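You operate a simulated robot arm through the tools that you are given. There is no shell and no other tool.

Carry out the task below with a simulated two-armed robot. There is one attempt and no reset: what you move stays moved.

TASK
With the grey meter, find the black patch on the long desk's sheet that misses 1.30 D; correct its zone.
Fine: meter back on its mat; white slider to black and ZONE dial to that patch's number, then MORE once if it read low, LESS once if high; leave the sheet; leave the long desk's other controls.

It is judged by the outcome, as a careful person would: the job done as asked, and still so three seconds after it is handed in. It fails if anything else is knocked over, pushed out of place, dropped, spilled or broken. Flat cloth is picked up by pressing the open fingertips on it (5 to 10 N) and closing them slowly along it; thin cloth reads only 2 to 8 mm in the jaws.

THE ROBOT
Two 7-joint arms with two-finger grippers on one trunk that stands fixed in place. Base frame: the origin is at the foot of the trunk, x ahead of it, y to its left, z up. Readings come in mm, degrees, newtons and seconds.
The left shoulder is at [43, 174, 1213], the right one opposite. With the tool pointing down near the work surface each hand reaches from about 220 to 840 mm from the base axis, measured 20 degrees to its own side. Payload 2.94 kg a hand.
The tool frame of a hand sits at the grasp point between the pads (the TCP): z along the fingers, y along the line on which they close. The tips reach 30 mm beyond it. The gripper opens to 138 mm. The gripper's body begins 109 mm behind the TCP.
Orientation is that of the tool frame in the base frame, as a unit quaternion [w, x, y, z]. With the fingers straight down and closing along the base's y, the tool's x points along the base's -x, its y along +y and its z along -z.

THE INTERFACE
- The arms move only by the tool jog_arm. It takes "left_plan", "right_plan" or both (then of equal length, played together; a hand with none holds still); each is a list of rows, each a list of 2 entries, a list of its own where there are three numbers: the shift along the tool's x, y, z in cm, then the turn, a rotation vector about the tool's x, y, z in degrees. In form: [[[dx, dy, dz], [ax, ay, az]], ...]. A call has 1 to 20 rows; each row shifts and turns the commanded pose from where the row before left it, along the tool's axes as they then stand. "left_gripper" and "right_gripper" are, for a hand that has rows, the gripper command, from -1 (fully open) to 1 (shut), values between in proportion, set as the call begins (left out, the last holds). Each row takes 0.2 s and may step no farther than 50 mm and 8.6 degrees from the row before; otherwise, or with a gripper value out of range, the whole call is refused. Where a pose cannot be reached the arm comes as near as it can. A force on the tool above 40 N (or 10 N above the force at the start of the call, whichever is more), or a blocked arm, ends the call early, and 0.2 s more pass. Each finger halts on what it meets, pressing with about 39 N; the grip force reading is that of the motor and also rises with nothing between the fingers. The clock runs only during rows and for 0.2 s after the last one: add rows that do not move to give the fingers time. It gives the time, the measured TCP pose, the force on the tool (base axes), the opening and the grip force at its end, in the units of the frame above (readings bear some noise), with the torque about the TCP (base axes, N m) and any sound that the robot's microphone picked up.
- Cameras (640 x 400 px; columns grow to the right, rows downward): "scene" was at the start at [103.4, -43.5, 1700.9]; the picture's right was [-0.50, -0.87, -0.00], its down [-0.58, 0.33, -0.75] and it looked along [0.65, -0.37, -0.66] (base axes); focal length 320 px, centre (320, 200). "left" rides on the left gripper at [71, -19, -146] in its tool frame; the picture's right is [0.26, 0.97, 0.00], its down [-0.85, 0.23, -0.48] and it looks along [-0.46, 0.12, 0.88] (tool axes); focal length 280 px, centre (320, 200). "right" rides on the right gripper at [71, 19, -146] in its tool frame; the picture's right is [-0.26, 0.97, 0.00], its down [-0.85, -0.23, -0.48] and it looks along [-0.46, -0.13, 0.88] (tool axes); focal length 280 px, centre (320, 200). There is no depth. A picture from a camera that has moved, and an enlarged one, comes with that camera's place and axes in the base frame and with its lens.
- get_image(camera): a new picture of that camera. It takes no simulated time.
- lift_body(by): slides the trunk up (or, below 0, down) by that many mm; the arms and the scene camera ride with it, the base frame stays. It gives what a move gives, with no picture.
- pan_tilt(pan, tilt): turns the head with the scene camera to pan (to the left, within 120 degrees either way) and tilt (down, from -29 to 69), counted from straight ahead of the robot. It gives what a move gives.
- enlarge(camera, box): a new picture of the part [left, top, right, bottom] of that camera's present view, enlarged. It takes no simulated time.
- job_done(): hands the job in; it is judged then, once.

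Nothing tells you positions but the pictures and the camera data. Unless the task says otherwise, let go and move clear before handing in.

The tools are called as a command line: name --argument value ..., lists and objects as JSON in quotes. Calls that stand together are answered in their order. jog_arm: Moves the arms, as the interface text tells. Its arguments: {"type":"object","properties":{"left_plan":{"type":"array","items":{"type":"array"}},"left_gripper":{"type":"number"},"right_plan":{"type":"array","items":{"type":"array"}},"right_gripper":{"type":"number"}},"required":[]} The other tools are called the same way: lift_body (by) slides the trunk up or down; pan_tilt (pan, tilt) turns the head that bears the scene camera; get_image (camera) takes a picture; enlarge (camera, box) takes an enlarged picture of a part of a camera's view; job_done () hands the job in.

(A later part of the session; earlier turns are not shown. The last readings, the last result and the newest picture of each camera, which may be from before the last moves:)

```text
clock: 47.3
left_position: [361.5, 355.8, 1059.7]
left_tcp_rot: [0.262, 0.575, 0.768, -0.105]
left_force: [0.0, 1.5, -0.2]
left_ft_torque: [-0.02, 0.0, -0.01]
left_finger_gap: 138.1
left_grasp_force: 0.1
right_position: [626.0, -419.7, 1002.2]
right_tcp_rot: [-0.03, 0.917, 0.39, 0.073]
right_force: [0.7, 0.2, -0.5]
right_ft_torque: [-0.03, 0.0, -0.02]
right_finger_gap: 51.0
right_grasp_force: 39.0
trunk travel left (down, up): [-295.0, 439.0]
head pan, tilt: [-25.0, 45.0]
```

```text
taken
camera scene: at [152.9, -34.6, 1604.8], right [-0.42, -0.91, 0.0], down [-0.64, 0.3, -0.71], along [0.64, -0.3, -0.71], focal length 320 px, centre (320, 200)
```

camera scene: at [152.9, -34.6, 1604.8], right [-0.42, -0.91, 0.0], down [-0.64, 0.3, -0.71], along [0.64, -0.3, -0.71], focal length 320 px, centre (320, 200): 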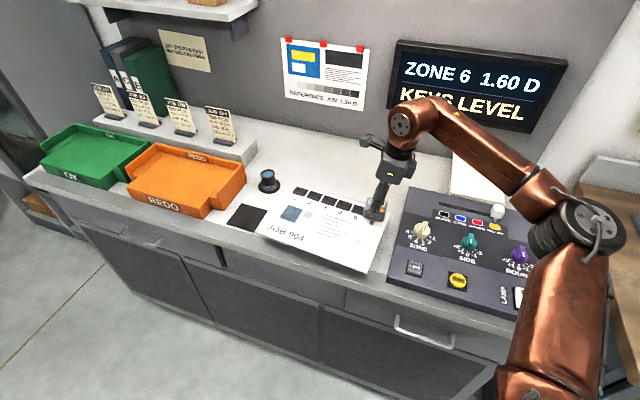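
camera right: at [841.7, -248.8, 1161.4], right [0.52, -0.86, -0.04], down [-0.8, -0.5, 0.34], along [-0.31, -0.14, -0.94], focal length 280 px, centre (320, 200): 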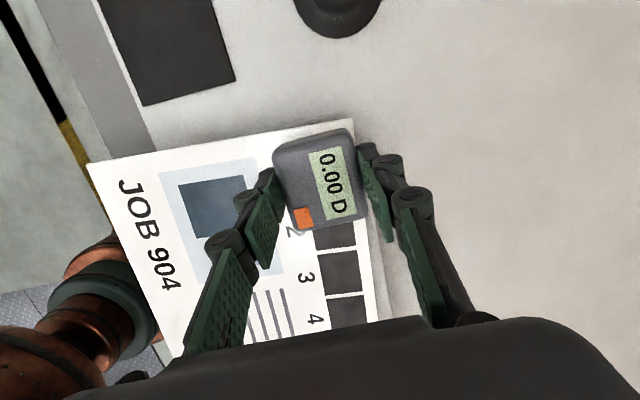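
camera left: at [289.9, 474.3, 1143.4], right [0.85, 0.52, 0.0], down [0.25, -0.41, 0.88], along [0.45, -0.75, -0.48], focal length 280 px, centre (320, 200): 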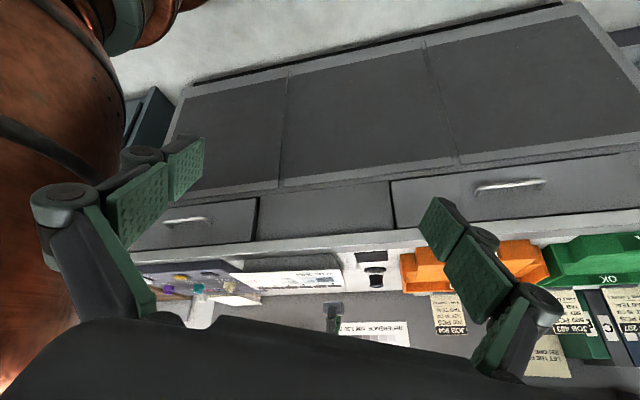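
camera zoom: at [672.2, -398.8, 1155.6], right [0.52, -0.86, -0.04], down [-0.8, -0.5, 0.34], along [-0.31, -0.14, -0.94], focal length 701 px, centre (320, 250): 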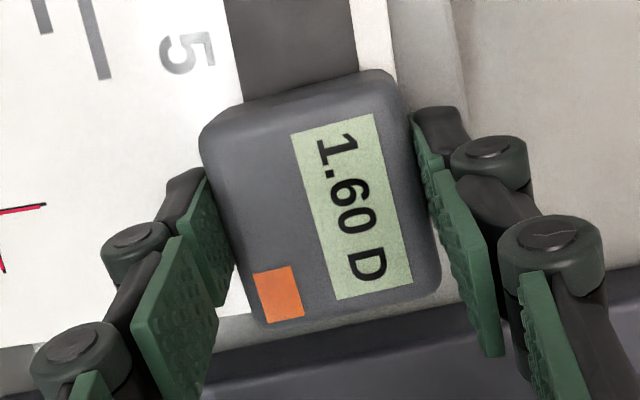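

Zone 6 reads 1.60 D, which is high, so the fix is black, ZONE 6 and LESS once. Returning the meter to its mat first.

jog_arm --right_plan '[[[0.39, 0, -2.37], [0, 0, 0]], [[0.38, 0, -2.37], [0, 0, 0]], [[4.4, -1.03, 0.713], [0, 0, 0]], [[4.4, -1.03, 0.713], [0, 0, 0]], [[4.4, -1.03, 0.713], [0, 0, 0]], [[4.4, -1.03, 0.713], [0, 0, 0]], [[4.4, -1.03, 0.713], [0, 0, 0]], [[4.4, -1.03, 0.713], [0, 0, 0]], [[4.4, -1.03, 0.713], [0, 0, 0]], [[4.4, -1.03, 0.713], [0, 0, 0]], [[0, 0, 0], [0, 0, 0]], [[0, 0, 0], [0, 0, 0]]]'

get_image --camera "scene"

get_image --camera "right"

```text
clock: 49.9
left_position: [362.9, 357.3, 1058.4]
left_tcp_rot: [0.261, 0.575, 0.768, -0.107]
left_force: [-0.3, 0.9, -0.4]
left_ft_torque: [-0.06, -0.01, -0.01]
left_finger_gap: 138.1
left_grasp_force: 0.0
right_position: [813.3, -104.5, 1047.3]
right_tcp_rot: [-0.029, 0.917, 0.391, 0.072]
right_force: [0.7, 0.0, -1.7]
right_ft_torque: [-0.09, 0.0, -0.04]
right_finger_gap: 51.2
right_grasp_force: 39.3
trunk travel left (down, up): [-295.0, 439.0]
head pan, tilt: [-25.0, 45.0]
```

```text
taken
camera scene: at [152.7, -32.8, 1604.9], right [-0.42, -0.91, 0.0], down [-0.64, 0.3, -0.71], along [0.64, -0.3, -0.71], focal length 320 px, centre (320, 200)
```

scene: 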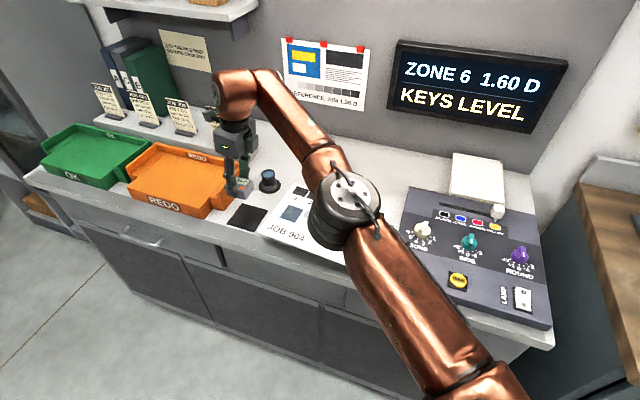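

```text
taken
camera right: at [858.7, -82.8, 1201.6], right [0.52, -0.86, -0.04], down [-0.8, -0.5, 0.34], along [-0.31, -0.14, -0.94], focal length 280 px, centre (320, 200)
```

right: 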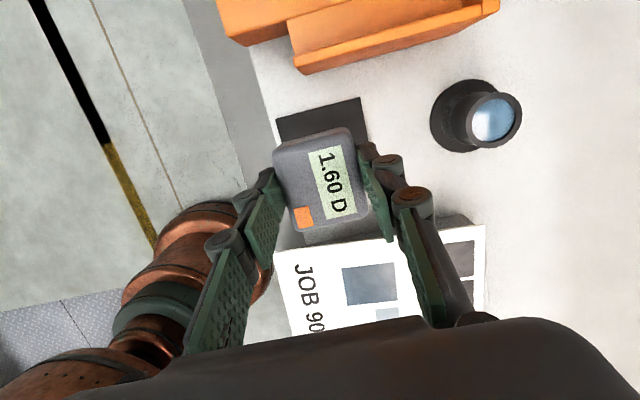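

Hover matches the original lift position. Lowering to the mat.

jog_arm --right_plan '[[[-0.5, 0, 3.09], [0, 0, 0]], [[-0.5, 0, 3.09], [0, 0, 0]], [[-0.5, 0, 3.09], [0, 0, 0]], [[0, 0, 0], [0, 0, 0]], [[0, 0, 0], [0, 0, 0]]]'

jog_arm --right_plan '[[[-0.032, 0, 0.197], [0, 0, 0]], [[0, 0, 0], [0, 0, 0]]]'

jog_arm --right_plan '[[[-0.016, 0, 0.1], [0, 0, 0]], [[0, 0, 0], [0, 0, 0]]]'

```text
clock: 51.1
left_position: [362.8, 354.9, 1059.5]
left_tcp_rot: [0.261, 0.575, 0.768, -0.105]
left_force: [0.1, -0.6, 0.6]
left_ft_torque: [-0.01, 0.01, 0.01]
left_finger_gap: 138.1
left_grasp_force: 0.1
right_position: [815.1, -105.5, 955.8]
right_tcp_rot: [-0.03, 0.917, 0.391, 0.073]
right_force: [-0.7, 0.2, -1.3]
right_ft_torque: [0.0, -0.01, -0.01]
right_finger_gap: 51.1
right_grasp_force: 39.4
trunk travel left (down, up): [-295.0, 439.0]
head pan, tilt: [-25.0, 45.0]
```

```text
clock: 51.7
left_position: [360.7, 355.2, 1059.5]
left_tcp_rot: [0.261, 0.576, 0.767, -0.106]
left_force: [0.2, -0.2, -0.4]
left_ft_torque: [0.02, 0.0, 0.0]
left_finger_gap: 138.1
left_grasp_force: 0.1
right_position: [815.7, -106.7, 953.0]
right_tcp_rot: [-0.03, 0.917, 0.39, 0.073]
right_force: [-0.2, -0.2, -1.7]
right_ft_torque: [-0.01, -0.01, 0.03]
right_finger_gap: 50.8
right_grasp_force: 38.6
trunk travel left (down, up): [-295.0, 439.0]
head pan, tilt: [-25.0, 45.0]
```

```text
clock: 52.3
left_position: [361.5, 354.7, 1059.7]
left_tcp_rot: [0.261, 0.575, 0.768, -0.106]
left_force: [-0.5, 0.6, -0.1]
left_ft_torque: [0.0, -0.03, 0.01]
left_finger_gap: 138.0
left_grasp_force: 0.0
right_position: [814.5, -105.6, 951.8]
right_tcp_rot: [-0.03, 0.918, 0.39, 0.072]
right_force: [-0.8, -0.2, -1.5]
right_ft_torque: [0.03, 0.04, 0.0]
right_finger_gap: 50.9
right_grasp_force: 39.1
trunk travel left (down, up): [-295.0, 439.0]
head pan, tilt: [-25.0, 45.0]
```

jog_arm --right_plan '[[[-0.016, 0, 0.1], [0, 0, 0]], [[-0.05, -0.05, 0], [0, 0, 0]], [[0, 0, 0], [0, 0, 0]]]'

jog_arm --right_plan '[[[-0.016, 0, 0.1], [0, 0, 0]], [[0, 0, 0], [0, 0, 0]]]'

```text
clock: 53.1
left_position: [362.5, 355.5, 1058.7]
left_tcp_rot: [0.261, 0.575, 0.768, -0.106]
left_force: [0.5, -0.4, 0.2]
left_ft_torque: [0.01, -0.03, -0.01]
left_finger_gap: 138.1
left_grasp_force: 0.1
right_position: [814.0, -103.8, 951.5]
right_tcp_rot: [-0.031, 0.917, 0.39, 0.073]
right_force: [-0.5, -0.2, -1.8]
right_ft_torque: [0.01, -0.02, 0.01]
right_finger_gap: 50.7
right_grasp_force: 38.8
trunk travel left (down, up): [-295.0, 439.0]
head pan, tilt: [-25.0, 45.0]
```

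```text
clock: 53.7
left_position: [363.0, 354.8, 1058.5]
left_tcp_rot: [0.261, 0.575, 0.768, -0.105]
left_force: [-0.1, -0.8, 0.6]
left_ft_torque: [0.05, 0.01, 0.02]
left_finger_gap: 137.8
left_grasp_force: 0.1
right_position: [814.3, -105.2, 949.1]
right_tcp_rot: [-0.03, 0.918, 0.39, 0.073]
right_force: [0.4, 0.1, -1.3]
right_ft_torque: [0.01, -0.01, -0.02]
right_finger_gap: 50.8
right_grasp_force: 39.0
trunk travel left (down, up): [-295.0, 439.0]
head pan, tilt: [-25.0, 45.0]
```

jog_arm --right_plan '[[[-0.013, 0, 0.08], [0, 0, 0]], [[0, 0, 0], [0, 0, 0]]]'

jog_arm --right_plan '[[[-0.013, 0, 0.08], [0, 0, 0]], [[0, 0, 0], [0, 0, 0]]]'

enlarge --camera "left" --box '[320, 230, 420, 300]'

```text
clock: 54.3
left_position: [362.4, 355.0, 1059.5]
left_tcp_rot: [0.26, 0.576, 0.767, -0.107]
left_force: [-0.2, 0.3, 0.0]
left_ft_torque: [0.0, 0.01, -0.03]
left_finger_gap: 138.3
left_grasp_force: 0.0
right_position: [814.3, -104.3, 949.9]
right_tcp_rot: [-0.03, 0.917, 0.391, 0.073]
right_force: [0.3, -0.2, 0.3]
right_ft_torque: [-0.04, 0.04, -0.04]
right_finger_gap: 50.8
right_grasp_force: 39.2
trunk travel left (down, up): [-295.0, 439.0]
head pan, tilt: [-25.0, 45.0]
```

```text
clock: 54.9
left_position: [361.9, 355.0, 1059.4]
left_tcp_rot: [0.261, 0.576, 0.767, -0.105]
left_force: [0.8, -0.9, -1.0]
left_ft_torque: [-0.02, 0.0, 0.01]
left_finger_gap: 138.1
left_grasp_force: 0.0
right_position: [814.1, -105.7, 949.8]
right_tcp_rot: [-0.031, 0.917, 0.39, 0.073]
right_force: [0.8, -1.7, 4.7]
right_ft_torque: [-0.08, 0.21, 0.01]
right_finger_gap: 50.8
right_grasp_force: 38.6
trunk travel left (down, up): [-295.0, 439.0]
head pan, tilt: [-25.0, 45.0]
```

```text
5.71 times, centred on (370, 265) of left
camera zoom: at [289.4, 475.0, 1143.3], right [0.85, 0.52, 0.0], down [0.25, -0.41, 0.88], along [0.46, -0.75, -0.48], focal length 1602 px, centre (34, -171)
```

zoom: 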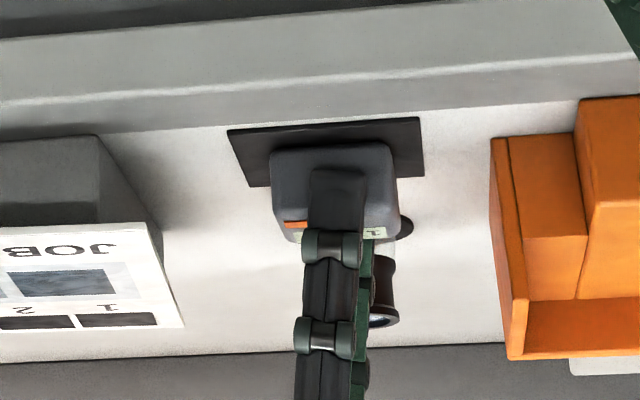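

Contact with the mat felt (4.7 N). Opening the fingers and checking.

jog_arm --right_plan '[[[0, 0, 0], [0, 0, 0]], [[0, 0, 0], [0, 0, 0]], [[0, 0, 0], [0, 0, 0]], [[0, 0, 0], [0, 0, 0]], [[0, 0, 0], [0, 0, 0]]]' --right_gripper -0.38

get_image --camera "right"

```text
clock: 56.1
left_position: [363.3, 355.3, 1059.4]
left_tcp_rot: [0.261, 0.576, 0.767, -0.106]
left_force: [0.6, -0.2, 0.0]
left_ft_torque: [0.01, -0.02, -0.01]
left_finger_gap: 138.0
left_grasp_force: 0.1
right_position: [814.6, -104.5, 949.2]
right_tcp_rot: [-0.031, 0.917, 0.391, 0.073]
right_force: [0.4, 0.0, 0.0]
right_ft_torque: [0.04, -0.01, -0.01]
right_finger_gap: 95.3
right_grasp_force: 0.0
trunk travel left (down, up): [-295.0, 439.0]
head pan, tilt: [-25.0, 45.0]
```

```text
taken
camera right: at [860.0, -84.7, 1102.6], right [0.52, -0.86, -0.04], down [-0.8, -0.5, 0.34], along [-0.31, -0.14, -0.94], focal length 280 px, centre (320, 200)
```

right: 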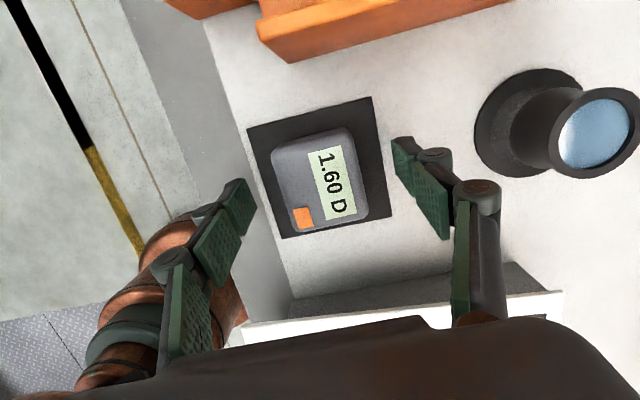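

The meter is back on its mat, released. Raising and straightening the hand, then heading over to the panel.

jog_arm --right_plan '[[[0.6, 0, -3.7], [0, 0, 0]], [[0.6, 0, -3.7], [0, 0, 0]], [[0.6, 0, -3.7], [0, 0, 0]], [[0.6, 0, -3.7], [0, 0, 0]], [[-4.4, 0, -0.71], [0, 0, 0]], [[-4.4, 0, -0.71], [0, 0, 0]], [[0, 0, 0], [0, -4.6, 0]], [[0, 0, 0], [0, -4.6, 0]], [[-4.8, 0, 0], [0, 0, 0]], [[-4.8, 0, 0], [0, 0, 0]], [[-4.8, 0, 0], [0, 0, 0]], [[-4.8, 0, 0], [0, 0, 0]], [[-4.8, 0, -1], [0, 0, 0]], [[-4.8, 0, -1], [0, 0, 0]], [[-4.8, 0, -1], [0, 0, 0]], [[0, 0, 0], [0, 0, 0]], [[0, 0, 0], [0, 0, 0]]]'

get_image --camera "right"

get_image --camera "scene"

```text
clock: 59.7
left_position: [360.9, 355.0, 1059.8]
left_tcp_rot: [0.261, 0.576, 0.768, -0.105]
left_force: [0.0, 0.9, -0.1]
left_ft_torque: [-0.02, 0.02, 0.02]
left_finger_gap: 138.1
left_grasp_force: 0.0
right_position: [496.0, -407.6, 1126.1]
right_tcp_rot: [0.001, 0.92, 0.391, 0.0]
right_force: [-0.6, -0.6, 0.3]
right_ft_torque: [0.01, -0.03, 0.0]
right_finger_gap: 94.9
right_grasp_force: 0.1
right hand out of reach, approached as far as the arm can: row 4
trunk travel left (down, up): [-295.0, 439.0]
head pan, tilt: [-25.0, 45.0]
```

```text
taken
camera right: at [558.7, -369.4, 1270.6], right [0.51, -0.86, 0.0], down [-0.76, -0.45, 0.48], along [-0.41, -0.25, -0.88], focal length 280 px, centre (320, 200)
```

right: 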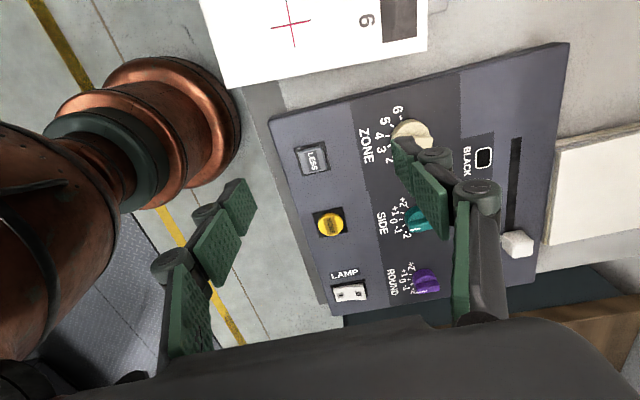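

```text
taken
camera scene: at [151.4, -36.2, 1605.0], right [-0.42, -0.91, 0.0], down [-0.64, 0.3, -0.71], along [0.64, -0.3, -0.71], focal length 320 px, centre (320, 200)
```

scene: 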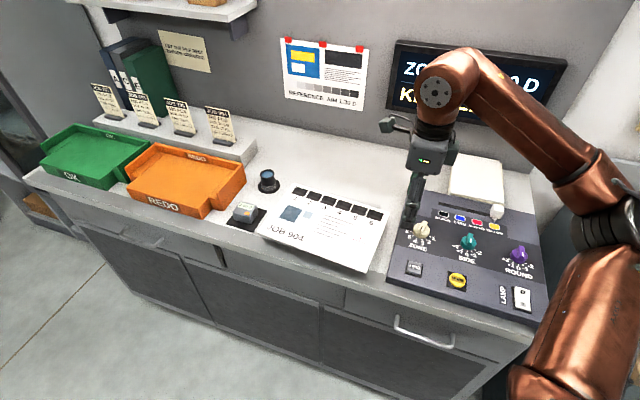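

jog_arm --right_plan '[[[0, 4, 0], [0, 0, 0]], [[0, 4, 0], [0, 0, 0]], [[0, 0, 0], [0, 0, 0]]]' --right_gripper -1

get_image --camera "right"

enlarge --camera "right" --box '[180, 60, 500, 330]'

enlarge --camera "scene" --box '[380, 170, 560, 330]'

```text
clock: 60.5
left_position: [361.8, 355.6, 1059.6]
left_tcp_rot: [0.261, 0.576, 0.768, -0.105]
left_force: [0.1, 0.2, 0.1]
left_ft_torque: [-0.01, -0.04, -0.03]
left_finger_gap: 137.8
left_grasp_force: 0.1
right_position: [556.1, -462.1, 1126.7]
right_tcp_rot: [0.001, 0.92, 0.391, -0.001]
right_force: [0.2, 0.0, -0.5]
right_ft_torque: [-0.02, -0.03, 0.03]
right_finger_gap: 138.1
right_grasp_force: 0.0
trunk travel left (down, up): [-295.0, 439.0]
head pan, tilt: [-25.0, 45.0]
```

```text
taken
camera right: at [618.6, -424.6, 1271.2], right [0.51, -0.86, 0.0], down [-0.75, -0.45, 0.48], along [-0.41, -0.25, -0.88], focal length 280 px, centre (320, 200)
```

right: 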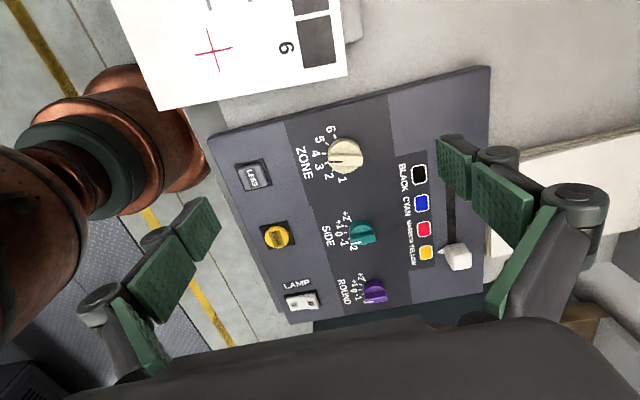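

```text
1.48 times, centred on (340, 195) of right
camera zoom: at [618.6, -424.6, 1271.2], right [0.51, -0.86, 0.0], down [-0.75, -0.45, 0.48], along [-0.41, -0.25, -0.88], focal length 415 px, centre (290, 207)
```

zoom: 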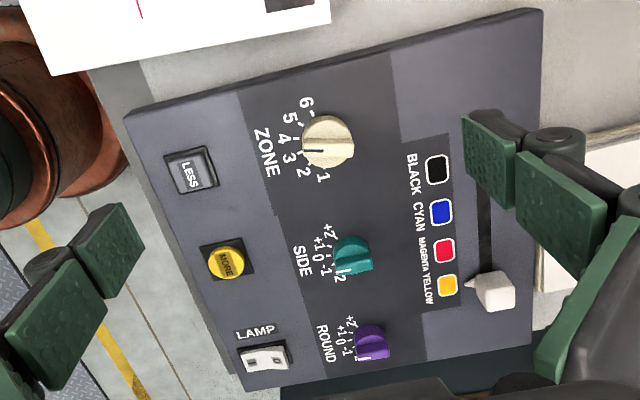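

```text
2.50 times, centred on (470, 250) of scene
camera zoom: at [151.8, -35.3, 1605.0], right [-0.42, -0.91, 0.0], down [-0.64, 0.3, -0.71], along [0.64, -0.3, -0.71], focal length 799 px, centre (-55, 75)
```

zoom: 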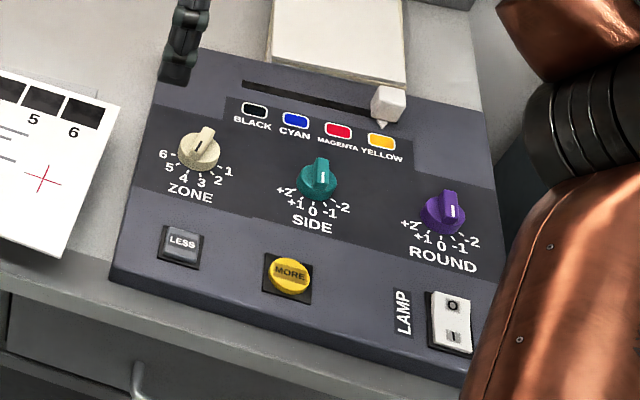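

enlarge --camera "right" --box '[290, 110, 390, 200]'

enlarge --camera "scene" --box '[400, 205, 450, 255]'

enlarge --camera "left" --box '[100, 200, 300, 320]'

enlarge --camera "right" --box '[390, 140, 500, 290]'

```text
4.44 times, centred on (340, 155) of right
camera zoom: at [618.6, -424.6, 1271.2], right [0.51, -0.86, 0.0], down [-0.75, -0.45, 0.48], along [-0.41, -0.25, -0.88], focal length 1246 px, centre (231, 400)
```

zoom: 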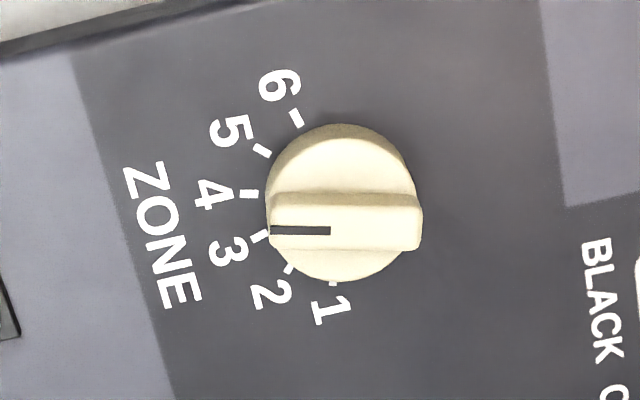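

```text
8.00 times, centred on (425, 230) of scene
camera zoom: at [151.8, -35.3, 1605.0], right [-0.42, -0.91, 0.0], down [-0.64, 0.3, -0.71], along [0.64, -0.3, -0.71], focal length 2557 px, centre (-520, -40)
```

zoom: 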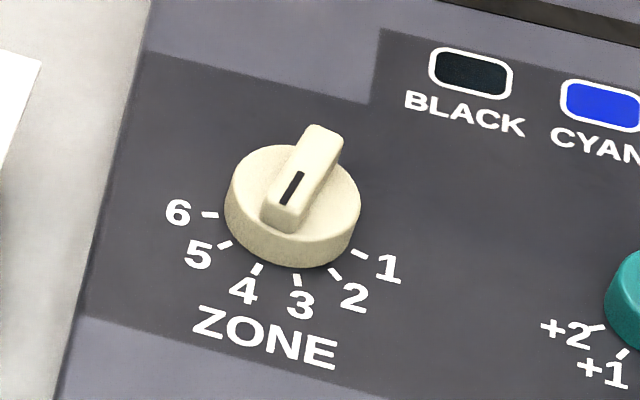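

```text
3.20 times, centred on (200, 260) of left
camera zoom: at [289.3, 474.9, 1143.3], right [0.85, 0.52, 0.0], down [0.25, -0.41, 0.88], along [0.46, -0.75, -0.48], focal length 897 px, centre (704, 8)
```

zoom: 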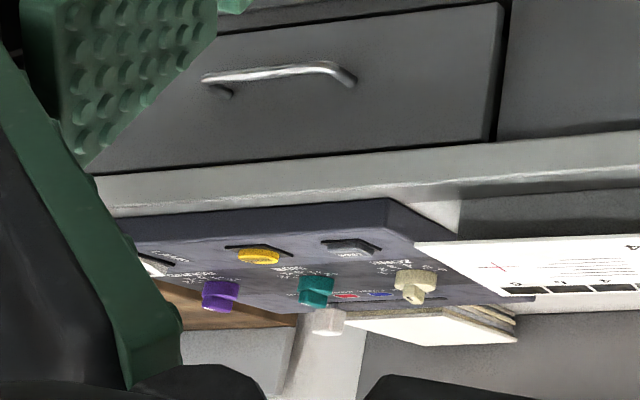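

```text
2.67 times, centred on (445, 215) of right
camera zoom: at [618.6, -424.6, 1271.2], right [0.51, -0.86, 0.0], down [-0.75, -0.45, 0.48], along [-0.41, -0.25, -0.88], focal length 748 px, centre (-13, 160)
```

zoom: 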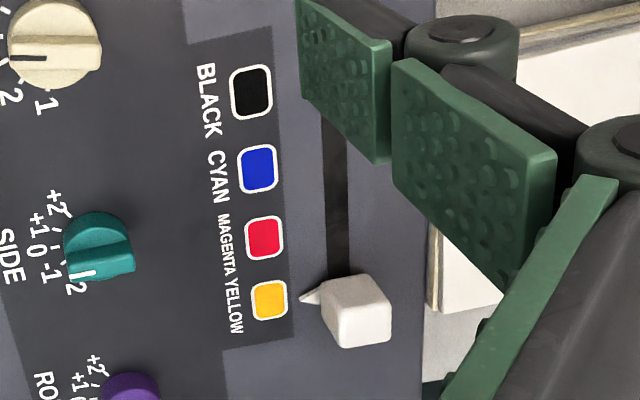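

The dial's bar currently points at 4, so it needs +60° (clockwise) to reach 6. The slider is at YELLOW and must travel about 132 mm left along the desk. First I'll move over the slider with the fingers closing along its slot.

jog_arm --right_plan '[[[-3.62, 1.73, 0], [0, 0, 0]], [[-3.62, 1.73, 0], [0, 0, 0]], [[-3.62, 1.73, 0], [0, 0, 0]], [[-3.62, 1.73, 0], [0, 0, 0]], [[-3.62, 1.73, 0], [0, 0, 0]], [[-3.62, 1.73, 0], [0, 0, 0]], [[0, 0, 0], [0, 0, 8.27]], [[0, 0, 0], [0, 0, 8.27]], [[0, 0, 0], [0, 0, 8.27]], [[0, 0, 0], [0, 0, 8.27]], [[0, 0, 0], [0, 0, 8.27]], [[0, 0, 0], [0, 0, 8.27]], [[0, 0, 0], [0, 0, 8.27]], [[0, 0, 0], [0, 0, 8.27]], [[0, 0, 0], [0, 0, 8.27]], [[0, 0, 0], [0, 0, 8.27]], [[0, 0, 0], [0, 0, 8.27]], [[0, 0, 0], [0, 0, 0]]]'

get_image --camera "right"

get_image --camera "scene"

```text
clock: 64.3
left_position: [362.6, 355.6, 1059.6]
left_tcp_rot: [0.261, 0.576, 0.768, -0.106]
left_force: [-0.1, 0.0, 0.6]
left_ft_torque: [0.04, -0.04, 0.01]
left_finger_gap: 138.1
left_grasp_force: 0.1
right_position: [480.0, -690.7, 1125.8]
right_tcp_rot: [0.002, 0.924, -0.382, 0.0]
right_force: [0.3, 0.4, 0.2]
right_ft_torque: [-0.05, 0.04, 0.01]
right_finger_gap: 138.0
right_grasp_force: 0.0
trunk travel left (down, up): [-295.0, 439.0]
head pan, tilt: [-25.0, 45.0]
```

```text
taken
camera right: at [515.3, -754.6, 1270.8], right [-0.87, -0.5, 0.0], down [-0.44, 0.76, 0.47], along [-0.24, 0.41, -0.88], focal length 280 px, centre (320, 200)
```

right: 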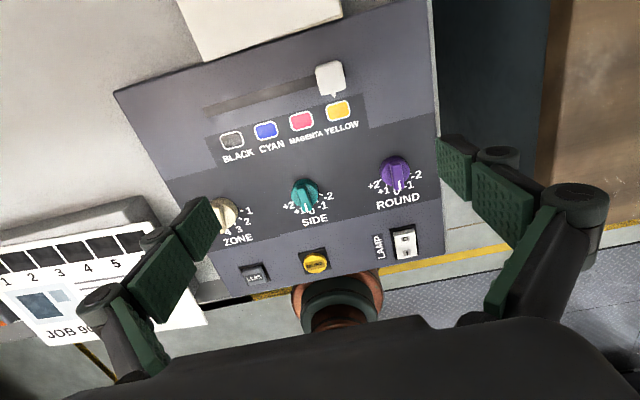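

```text
taken
camera scene: at [152.3, -35.8, 1604.9], right [-0.42, -0.91, 0.0], down [-0.64, 0.3, -0.71], along [0.64, -0.3, -0.71], focal length 320 px, centre (320, 200)
```

scene: 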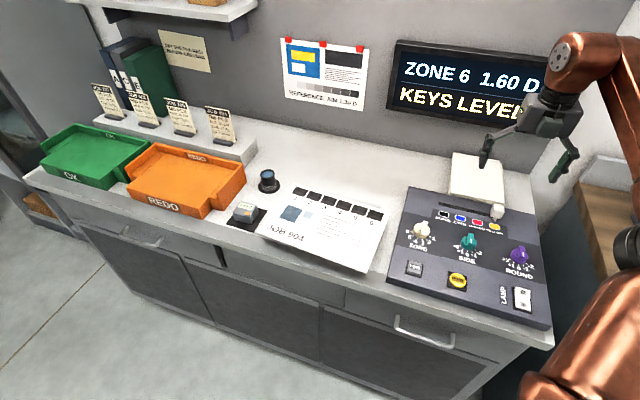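

enlarge --camera "right" --box '[190, 40, 370, 170]'

enlarge --camera "scene" --box '[430, 180, 530, 250]'

enlarge --camera "right" --box '[180, 180, 340, 300]'

```text
3.08 times, centred on (280, 105) of right
camera zoom: at [515.3, -754.6, 1270.8], right [-0.87, -0.5, 0.0], down [-0.44, 0.76, 0.47], along [-0.24, 0.41, -0.88], focal length 863 px, centre (443, 492)
```

zoom: 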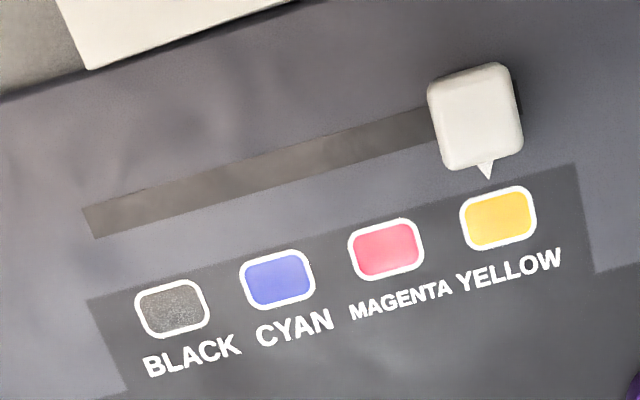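

```text
5.71 times, centred on (480, 215) of scene
camera zoom: at [152.3, -35.8, 1604.9], right [-0.42, -0.91, 0.0], down [-0.64, 0.3, -0.71], along [0.64, -0.3, -0.71], focal length 1826 px, centre (-594, 114)
```

zoom: 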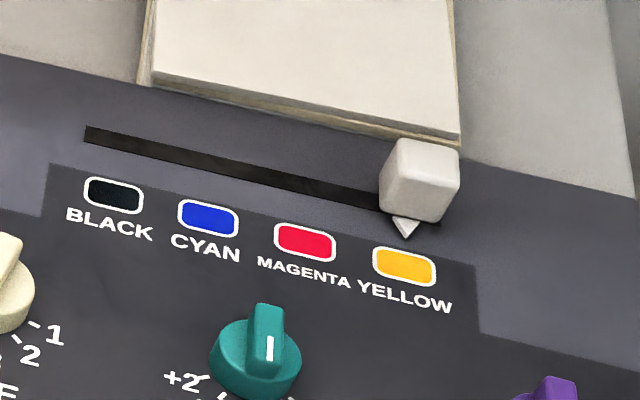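

```text
3.33 times, centred on (260, 240) of right
camera zoom: at [515.3, -754.6, 1270.8], right [-0.87, -0.5, 0.0], down [-0.44, 0.76, 0.47], along [-0.24, 0.41, -0.88], focal length 935 px, centre (520, 67)
```

zoom: 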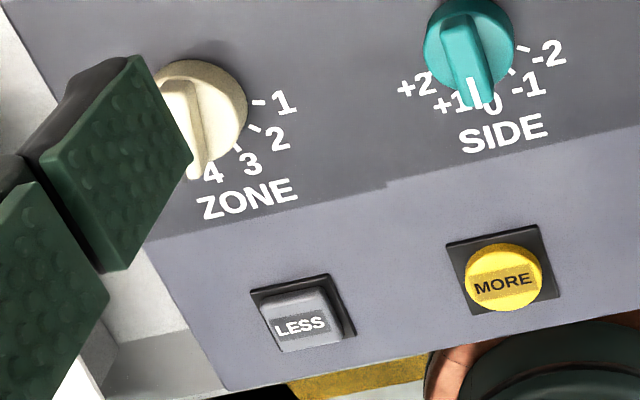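

The slider cap is at about (493,-737) with its top at z≈964, and the black stop is 133 mm toward +u. Moving down to hover over it with the gripper at about 70 mm.

jog_arm --right_plan '[[[1.41, 0.8, 3.8], [0, 0, 0]], [[1.41, 0.8, 3.8], [0, 0, 0]], [[1.42, 0.81, 3.5], [0, 0, 0]], [[0, 0, 0], [0, 0, 0]], [[0, 0, 0], [0, 0, 0]]]' --right_gripper -0.014

get_image --camera "right"

enlarge --camera "scene" --box '[430, 140, 570, 250]'

```text
clock: 65.5
left_position: [362.0, 354.7, 1059.6]
left_tcp_rot: [0.261, 0.576, 0.767, -0.106]
left_force: [0.1, 0.0, -0.8]
left_ft_torque: [0.0, 0.0, 0.0]
left_finger_gap: 137.8
left_grasp_force: 0.1
right_position: [492.7, -738.8, 1016.2]
right_tcp_rot: [0.002, 0.924, -0.382, 0.001]
right_force: [-0.8, -0.4, -0.7]
right_ft_torque: [0.02, 0.04, 0.01]
right_finger_gap: 70.0
right_grasp_force: 0.1
trunk travel left (down, up): [-295.0, 439.0]
head pan, tilt: [-25.0, 45.0]
```

```text
taken
camera right: at [528.6, -801.4, 1160.1], right [-0.87, -0.5, 0.0], down [-0.44, 0.76, 0.47], along [-0.24, 0.41, -0.88], focal length 280 px, centre (320, 200)
```

right: 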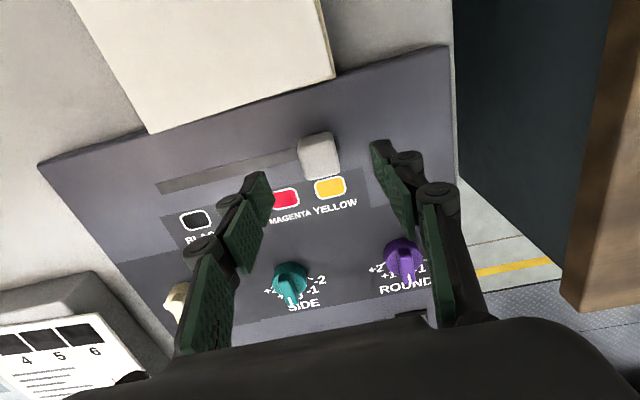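

```text
3.64 times, centred on (500, 195) of scene
camera zoom: at [152.5, -36.5, 1604.8], right [-0.42, -0.91, 0.0], down [-0.64, 0.3, -0.71], along [0.64, -0.3, -0.71], focal length 1162 px, centre (-334, 218)
```

zoom: 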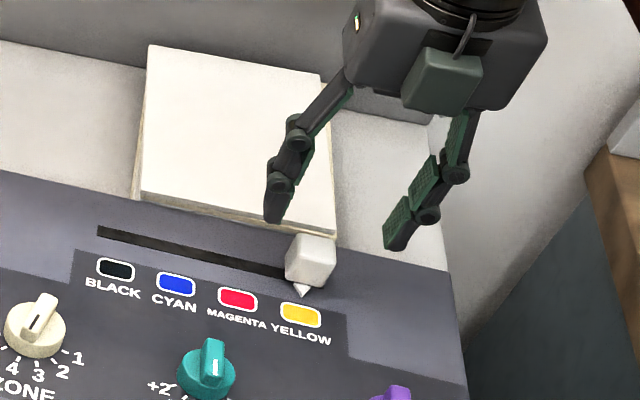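

enlarge --camera "right" --box '[270, 110, 370, 210]'

```text
4.00 times, centred on (320, 160) of right
camera zoom: at [528.6, -801.4, 1160.1], right [-0.87, -0.5, 0.0], down [-0.44, 0.76, 0.47], along [-0.24, 0.41, -0.88], focal length 1122 px, centre (320, 360)
```

zoom: 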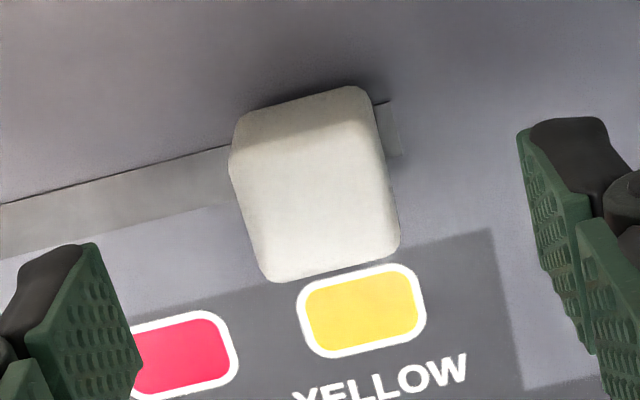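

The cap is centred exactly under the grasp point. Descending 43 mm and closing on it.

jog_arm --right_plan '[[[0, 0, 2.2], [0, 0, 0]], [[0, 0, 2.1], [0, 0, 0]], [[0, 0, 0], [0, 0, 0]]]'

enlarge --camera "scene" --box '[430, 140, 570, 250]'

```text
clock: 66.3
left_position: [361.6, 354.8, 1059.3]
left_tcp_rot: [0.261, 0.576, 0.767, -0.106]
left_force: [-0.6, -0.3, 0.5]
left_ft_torque: [-0.03, 0.02, -0.02]
left_finger_gap: 138.1
left_grasp_force: 0.0
right_position: [494.2, -737.2, 971.0]
right_tcp_rot: [0.0, 0.924, -0.382, 0.0]
right_force: [0.0, 1.3, -0.4]
right_ft_torque: [0.02, -0.03, -0.06]
right_finger_gap: 70.1
right_grasp_force: 0.0
trunk travel left (down, up): [-295.0, 439.0]
head pan, tilt: [-25.0, 45.0]
```

```text
3.64 times, centred on (500, 195) of scene
camera zoom: at [152.1, -35.6, 1604.9], right [-0.42, -0.91, 0.0], down [-0.64, 0.3, -0.71], along [0.64, -0.3, -0.71], focal length 1162 px, centre (-334, 218)
```

zoom: 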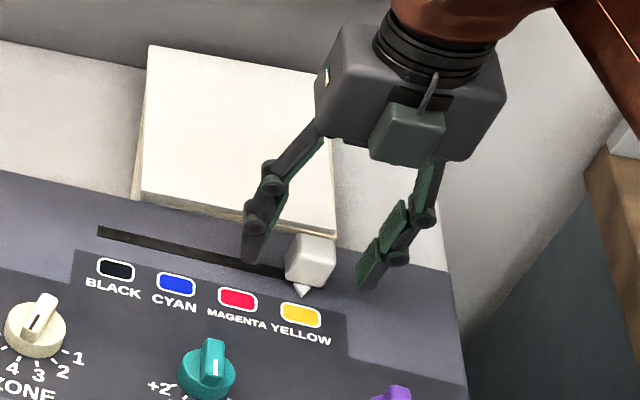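

jog_arm --right_plan '[[[0, 0, 0], [0, 0, 0]], [[0, 0, 0], [0, 0, 0]], [[0, 0, 0], [0, 0, 0]], [[0, 0, 0], [0, 0, 0]], [[0, 0, 0], [0, 0, 0]]]' --right_gripper 1

enlarge --camera "scene" --box '[430, 140, 570, 250]'

```text
clock: 67.5
left_position: [362.3, 354.0, 1059.9]
left_tcp_rot: [0.261, 0.575, 0.768, -0.106]
left_force: [0.0, 1.6, 0.1]
left_ft_torque: [-0.01, -0.02, -0.05]
left_finger_gap: 137.8
left_grasp_force: 0.0
right_position: [493.8, -738.1, 971.0]
right_tcp_rot: [0.002, 0.924, -0.383, 0.0]
right_force: [-0.2, -0.2, -0.2]
right_ft_torque: [0.03, 0.07, -0.12]
right_finger_gap: 27.6
right_grasp_force: 45.2
trunk travel left (down, up): [-295.0, 439.0]
head pan, tilt: [-25.0, 45.0]
```

```text
3.64 times, centred on (500, 195) of scene
camera zoom: at [152.2, -35.9, 1604.9], right [-0.42, -0.91, 0.0], down [-0.64, 0.3, -0.71], along [0.64, -0.3, -0.71], focal length 1162 px, centre (-334, 218)
```

zoom: 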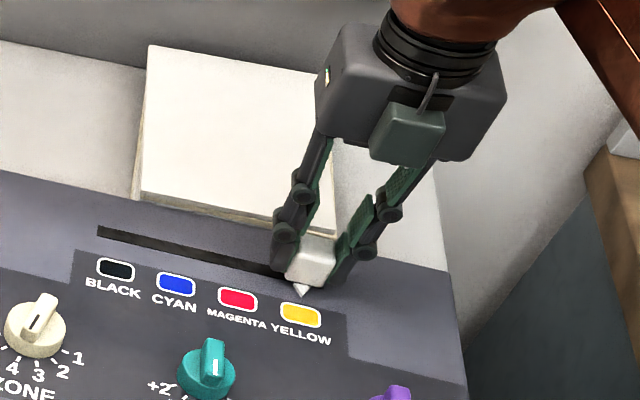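

Gripped (27.6 mm). Sliding toward CYAN first to check side forces.

jog_arm --right_plan '[[[0, -1.1, 0], [0, 0, 0]], [[0, -1.1, 0], [0, 0, 0]], [[0, -1.1, 0], [0, 0, 0]], [[0, -1.1, 0], [0, 0, 0]], [[0, 0, 0], [0, 0, 0]]]'

enlarge --camera "scene" --box '[430, 140, 570, 250]'

```text
clock: 68.7
left_position: [362.0, 354.0, 1060.5]
left_tcp_rot: [0.26, 0.576, 0.768, -0.105]
left_force: [0.0, 0.2, 0.3]
left_ft_torque: [0.02, -0.02, -0.01]
left_finger_gap: 138.1
left_grasp_force: 0.1
right_position: [526.7, -706.0, 971.8]
right_tcp_rot: [0.001, 0.925, -0.381, 0.0]
right_force: [0.4, 2.3, -9.7]
right_ft_torque: [-0.11, -0.45, -0.41]
right_finger_gap: 27.7
right_grasp_force: 45.3
trunk travel left (down, up): [-295.0, 439.0]
head pan, tilt: [-25.0, 45.0]
```

```text
3.64 times, centred on (500, 195) of scene
camera zoom: at [153.1, -36.6, 1604.7], right [-0.42, -0.91, 0.0], down [-0.64, 0.3, -0.71], along [0.64, -0.3, -0.71], focal length 1162 px, centre (-334, 218)
```

zoom: 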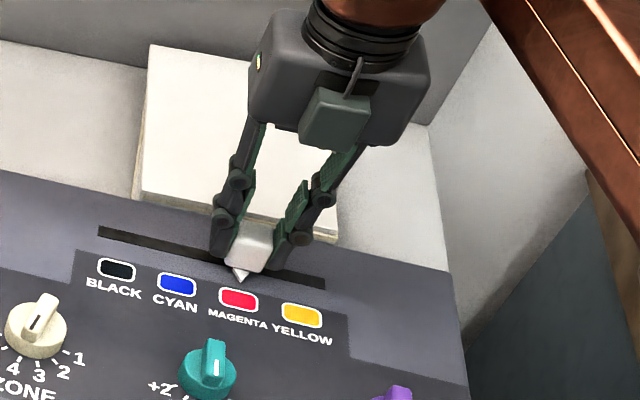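

jog_arm --right_plan '[[[0, 0, 0.07], [0, 0, 0]], [[0, -1.1, 0], [0, 0, 0]], [[0, -1.1, 0], [0, 0, 0]], [[0, -1.1, 0], [0, 0, 0]], [[0, -1.1, 0], [0, 0, 0]], [[0, 0, 0], [0, 0, 0]]]'

jog_arm --right_plan '[[[0, -1.1, 0], [0, 0, 0]], [[0, -1.1, 0], [0, 0, 0]], [[0, -1.1, 0], [0, 0, 0]], [[0, -1.0, 0], [0, 0, 0]], [[0, 0, 0], [0, 0, 0]]]'

enlarge --camera "scene" --box '[430, 140, 570, 250]'

get_image --camera "right"

```text
clock: 70.1
left_position: [362.1, 356.1, 1059.9]
left_tcp_rot: [0.261, 0.575, 0.768, -0.106]
left_force: [-0.2, -0.8, -0.5]
left_ft_torque: [0.0, 0.0, 0.02]
left_finger_gap: 138.0
left_grasp_force: 0.0
right_position: [557.2, -675.8, 970.4]
right_tcp_rot: [0.001, 0.924, -0.382, 0.0]
right_force: [-2.8, 6.8, -10.2]
right_ft_torque: [0.16, -0.22, -0.48]
right_finger_gap: 27.6
right_grasp_force: 44.9
trunk travel left (down, up): [-295.0, 439.0]
head pan, tilt: [-25.0, 45.0]
```

```text
clock: 71.3
left_position: [362.3, 355.2, 1059.9]
left_tcp_rot: [0.262, 0.575, 0.768, -0.105]
left_force: [0.1, 0.6, -0.4]
left_ft_torque: [0.0, 0.0, 0.0]
left_finger_gap: 137.8
left_grasp_force: 0.1
right_position: [587.0, -644.8, 970.7]
right_tcp_rot: [0.001, 0.924, -0.382, 0.001]
right_force: [1.5, -1.1, -1.2]
right_ft_torque: [0.08, -0.09, -0.46]
right_finger_gap: 27.9
right_grasp_force: 44.8
trunk travel left (down, up): [-295.0, 439.0]
head pan, tilt: [-25.0, 45.0]
```

```text
3.64 times, centred on (500, 195) of scene
camera zoom: at [152.7, -35.8, 1604.9], right [-0.42, -0.91, 0.0], down [-0.64, 0.3, -0.71], along [0.64, -0.3, -0.71], focal length 1162 px, centre (-334, 218)
```

zoom: 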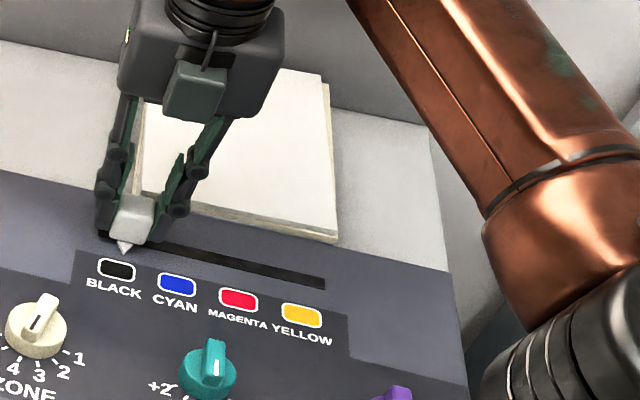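

```text
taken
camera right: at [622.6, -708.1, 1116.1], right [-0.87, -0.5, 0.0], down [-0.44, 0.76, 0.47], along [-0.24, 0.41, -0.88], focal length 280 px, centre (320, 200)
```

right: 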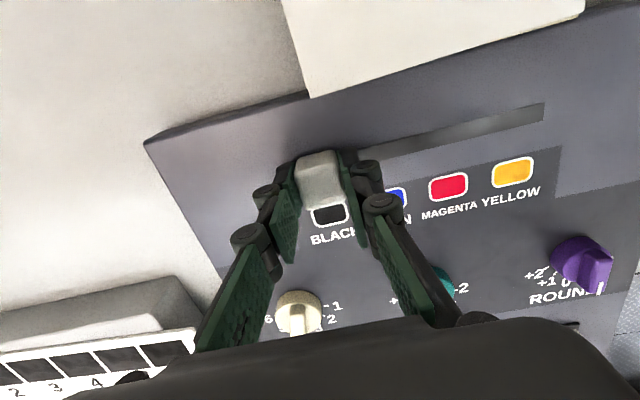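

The slider is at BLACK. Releasing and rising straight up.

jog_arm --right_plan '[[[0, 0, 0], [0, 0, 0]], [[0, 0, 0], [0, 0, 0]], [[0, 0, 0], [0, 0, 0]], [[0, 0, -3], [0, 0, 0]], [[0, 0, -4], [0, 0, 0]], [[0, 0, -4], [0, 0, 0]], [[0, 0, 0], [0, 0, 0]]]' --right_gripper 0.1

enlarge --camera "scene" --box '[390, 160, 530, 270]'

enlarge --camera "right" --box '[250, 110, 450, 260]'

```text
clock: 72.9
left_position: [361.3, 354.6, 1059.8]
left_tcp_rot: [0.26, 0.576, 0.768, -0.105]
left_force: [0.2, 0.8, 0.0]
left_ft_torque: [0.03, 0.01, -0.02]
left_finger_gap: 138.0
left_grasp_force: 0.1
right_position: [585.7, -645.2, 1080.1]
right_tcp_rot: [0.001, 0.924, -0.382, -0.001]
right_force: [-0.3, 0.2, -0.7]
right_ft_torque: [0.02, -0.01, -0.01]
right_finger_gap: 62.1
right_grasp_force: 0.0
trunk travel left (down, up): [-295.0, 439.0]
head pan, tilt: [-25.0, 45.0]
```

```text
3.64 times, centred on (460, 215) of scene
camera zoom: at [152.8, -36.6, 1604.8], right [-0.42, -0.91, 0.0], down [-0.64, 0.3, -0.71], along [0.64, -0.3, -0.71], focal length 1162 px, centre (-189, 146)
```

zoom: 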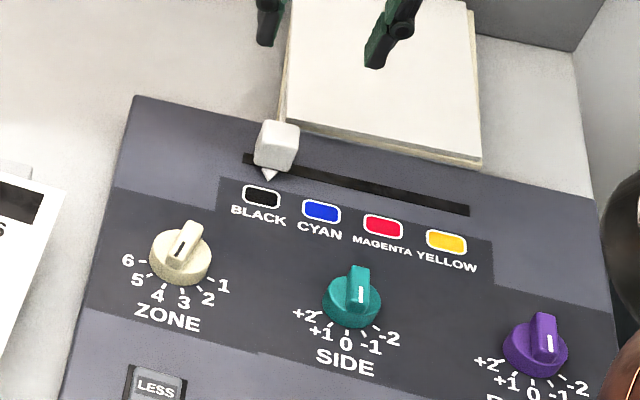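

```text
2.67 times, centred on (350, 185) of right
camera zoom: at [621.7, -709.0, 1225.6], right [-0.87, -0.5, 0.0], down [-0.44, 0.76, 0.47], along [-0.24, 0.41, -0.88], focal length 748 px, centre (240, 240)
```

zoom: 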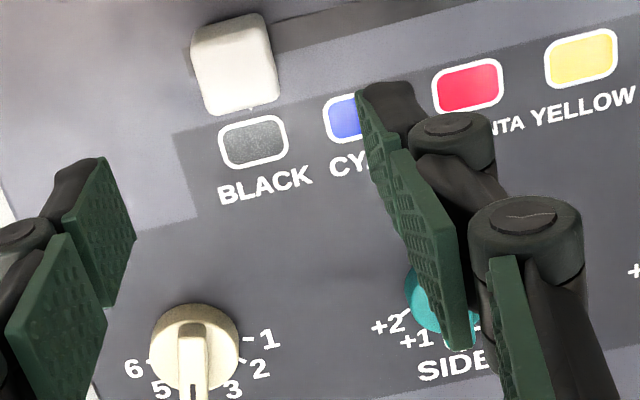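

The slider is well placed at BLACK. Next is the ZONE dial: I'll hover over it with the closing axis across its grip bar.

jog_arm --right_plan '[[[-4.38, -1.9, 0], [0, 0, 0]], [[-4.38, -1.9, 0], [0, 0, 0]], [[-4.37, -1.9, 0], [0, 0, 0]], [[0, 0, 1], [0, 0, 7.5]], [[0, 0, 1], [0, 0, 7.5]], [[0, 0, 0], [0, 0, 0]], [[0, 0, 0], [0, 0, 0]]]'

get_image --camera "right"

enlarge --camera "right" --box '[270, 100, 390, 220]'

```text
clock: 74.5
left_position: [361.1, 355.2, 1059.6]
left_tcp_rot: [0.26, 0.576, 0.768, -0.106]
left_force: [0.1, -1.1, -0.6]
left_ft_torque: [0.03, 0.0, 0.01]
left_finger_gap: 138.0
left_grasp_force: 0.1
right_position: [534.0, -511.8, 1060.9]
right_tcp_rot: [0.001, 0.866, -0.5, 0.0]
right_force: [0.5, 0.0, -0.3]
right_ft_torque: [0.01, 0.02, 0.0]
right_finger_gap: 61.9
right_grasp_force: 0.1
trunk travel left (down, up): [-295.0, 439.0]
head pan, tilt: [-25.0, 45.0]
```

```text
taken
camera right: at [552.3, -582.2, 1205.6], right [-0.97, -0.26, 0.0], down [-0.23, 0.85, 0.47], along [-0.12, 0.46, -0.88], focal length 280 px, centre (320, 200)
```

right: 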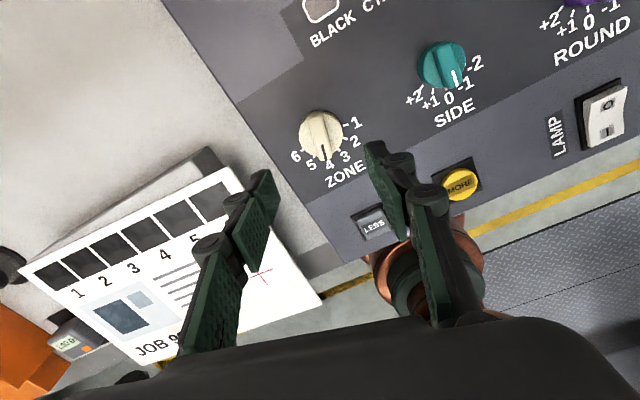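

```text
3.33 times, centred on (330, 160) of right
camera zoom: at [552.3, -582.2, 1205.6], right [-0.97, -0.26, 0.0], down [-0.23, 0.85, 0.47], along [-0.12, 0.46, -0.88], focal length 935 px, centre (287, 333)
```

zoom: 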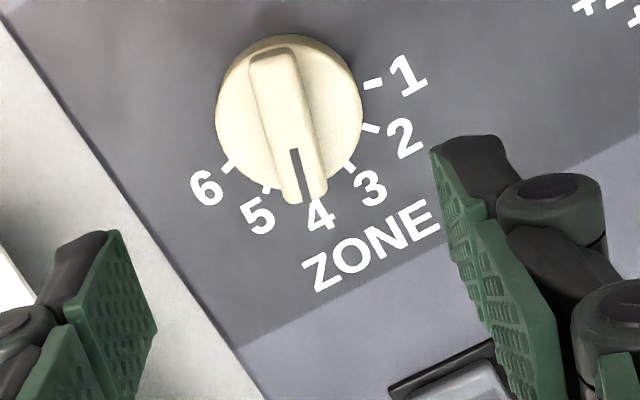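

The dial is confirmed at 4 and the hand is aligned with the bar. I'll test in the air that the wrist can turn the needed 60° and back.

jog_arm --right_plan '[[[0.25, 0, 0], [0, 0, 0]], [[0, 0, 0], [0, 0, 8.5]], [[0, 0, 0], [0, 0, 8.5]], [[0, 0, 0], [0, 0, 8.5]], [[0, 0, 0], [0, 0, 8.5]], [[0, 0, 0], [0, 0, 8.5]], [[0, 0, 0], [0, 0, 8.5]], [[0, 0, 0], [0, 0, 8.5]], [[0, 0, 0], [0, 0, 5.5]], [[0, 0, 0], [0, 0, 0]]]' --right_gripper 0.13

jog_arm --right_plan '[[[0, 0, 0], [0, 0, -8.5]], [[0, 0, 0], [0, 0, -8.5]], [[0, 0, 0], [0, 0, -8.5]], [[0, 0, 0], [0, 0, -8.5]], [[0, 0, 0], [0, 0, -8.5]], [[0, 0, 0], [0, 0, -8.5]], [[0, 0, 0], [0, 0, -8.5]], [[0, 0, 0], [0, 0, -5.5]], [[0, 0, 0], [0, 0, 0]]]'

```text
clock: 76.7
left_position: [360.7, 356.0, 1058.2]
left_tcp_rot: [0.261, 0.576, 0.768, -0.106]
left_force: [-0.4, 0.0, 0.2]
left_ft_torque: [0.01, -0.02, 0.02]
left_finger_gap: 137.8
left_grasp_force: 0.0
right_position: [533.8, -514.2, 1060.0]
right_tcp_rot: [-0.001, -0.462, 0.887, -0.001]
right_force: [-0.5, 0.4, -0.5]
right_ft_torque: [0.0, 0.0, 0.01]
right_finger_gap: 60.5
right_grasp_force: 0.0
trunk travel left (down, up): [-295.0, 439.0]
head pan, tilt: [-25.0, 45.0]
```

```text
clock: 78.7
left_position: [361.6, 354.8, 1060.0]
left_tcp_rot: [0.262, 0.576, 0.767, -0.106]
left_force: [0.4, -0.5, -0.2]
left_ft_torque: [-0.02, -0.01, 0.0]
left_finger_gap: 138.1
left_grasp_force: 0.1
right_position: [534.2, -514.6, 1060.5]
right_tcp_rot: [0.001, 0.867, -0.498, 0.0]
right_force: [0.0, -0.4, -0.2]
right_ft_torque: [0.01, -0.01, 0.03]
right_finger_gap: 60.4
right_grasp_force: 0.1
trunk travel left (down, up): [-295.0, 439.0]
head pan, tilt: [-25.0, 45.0]
```

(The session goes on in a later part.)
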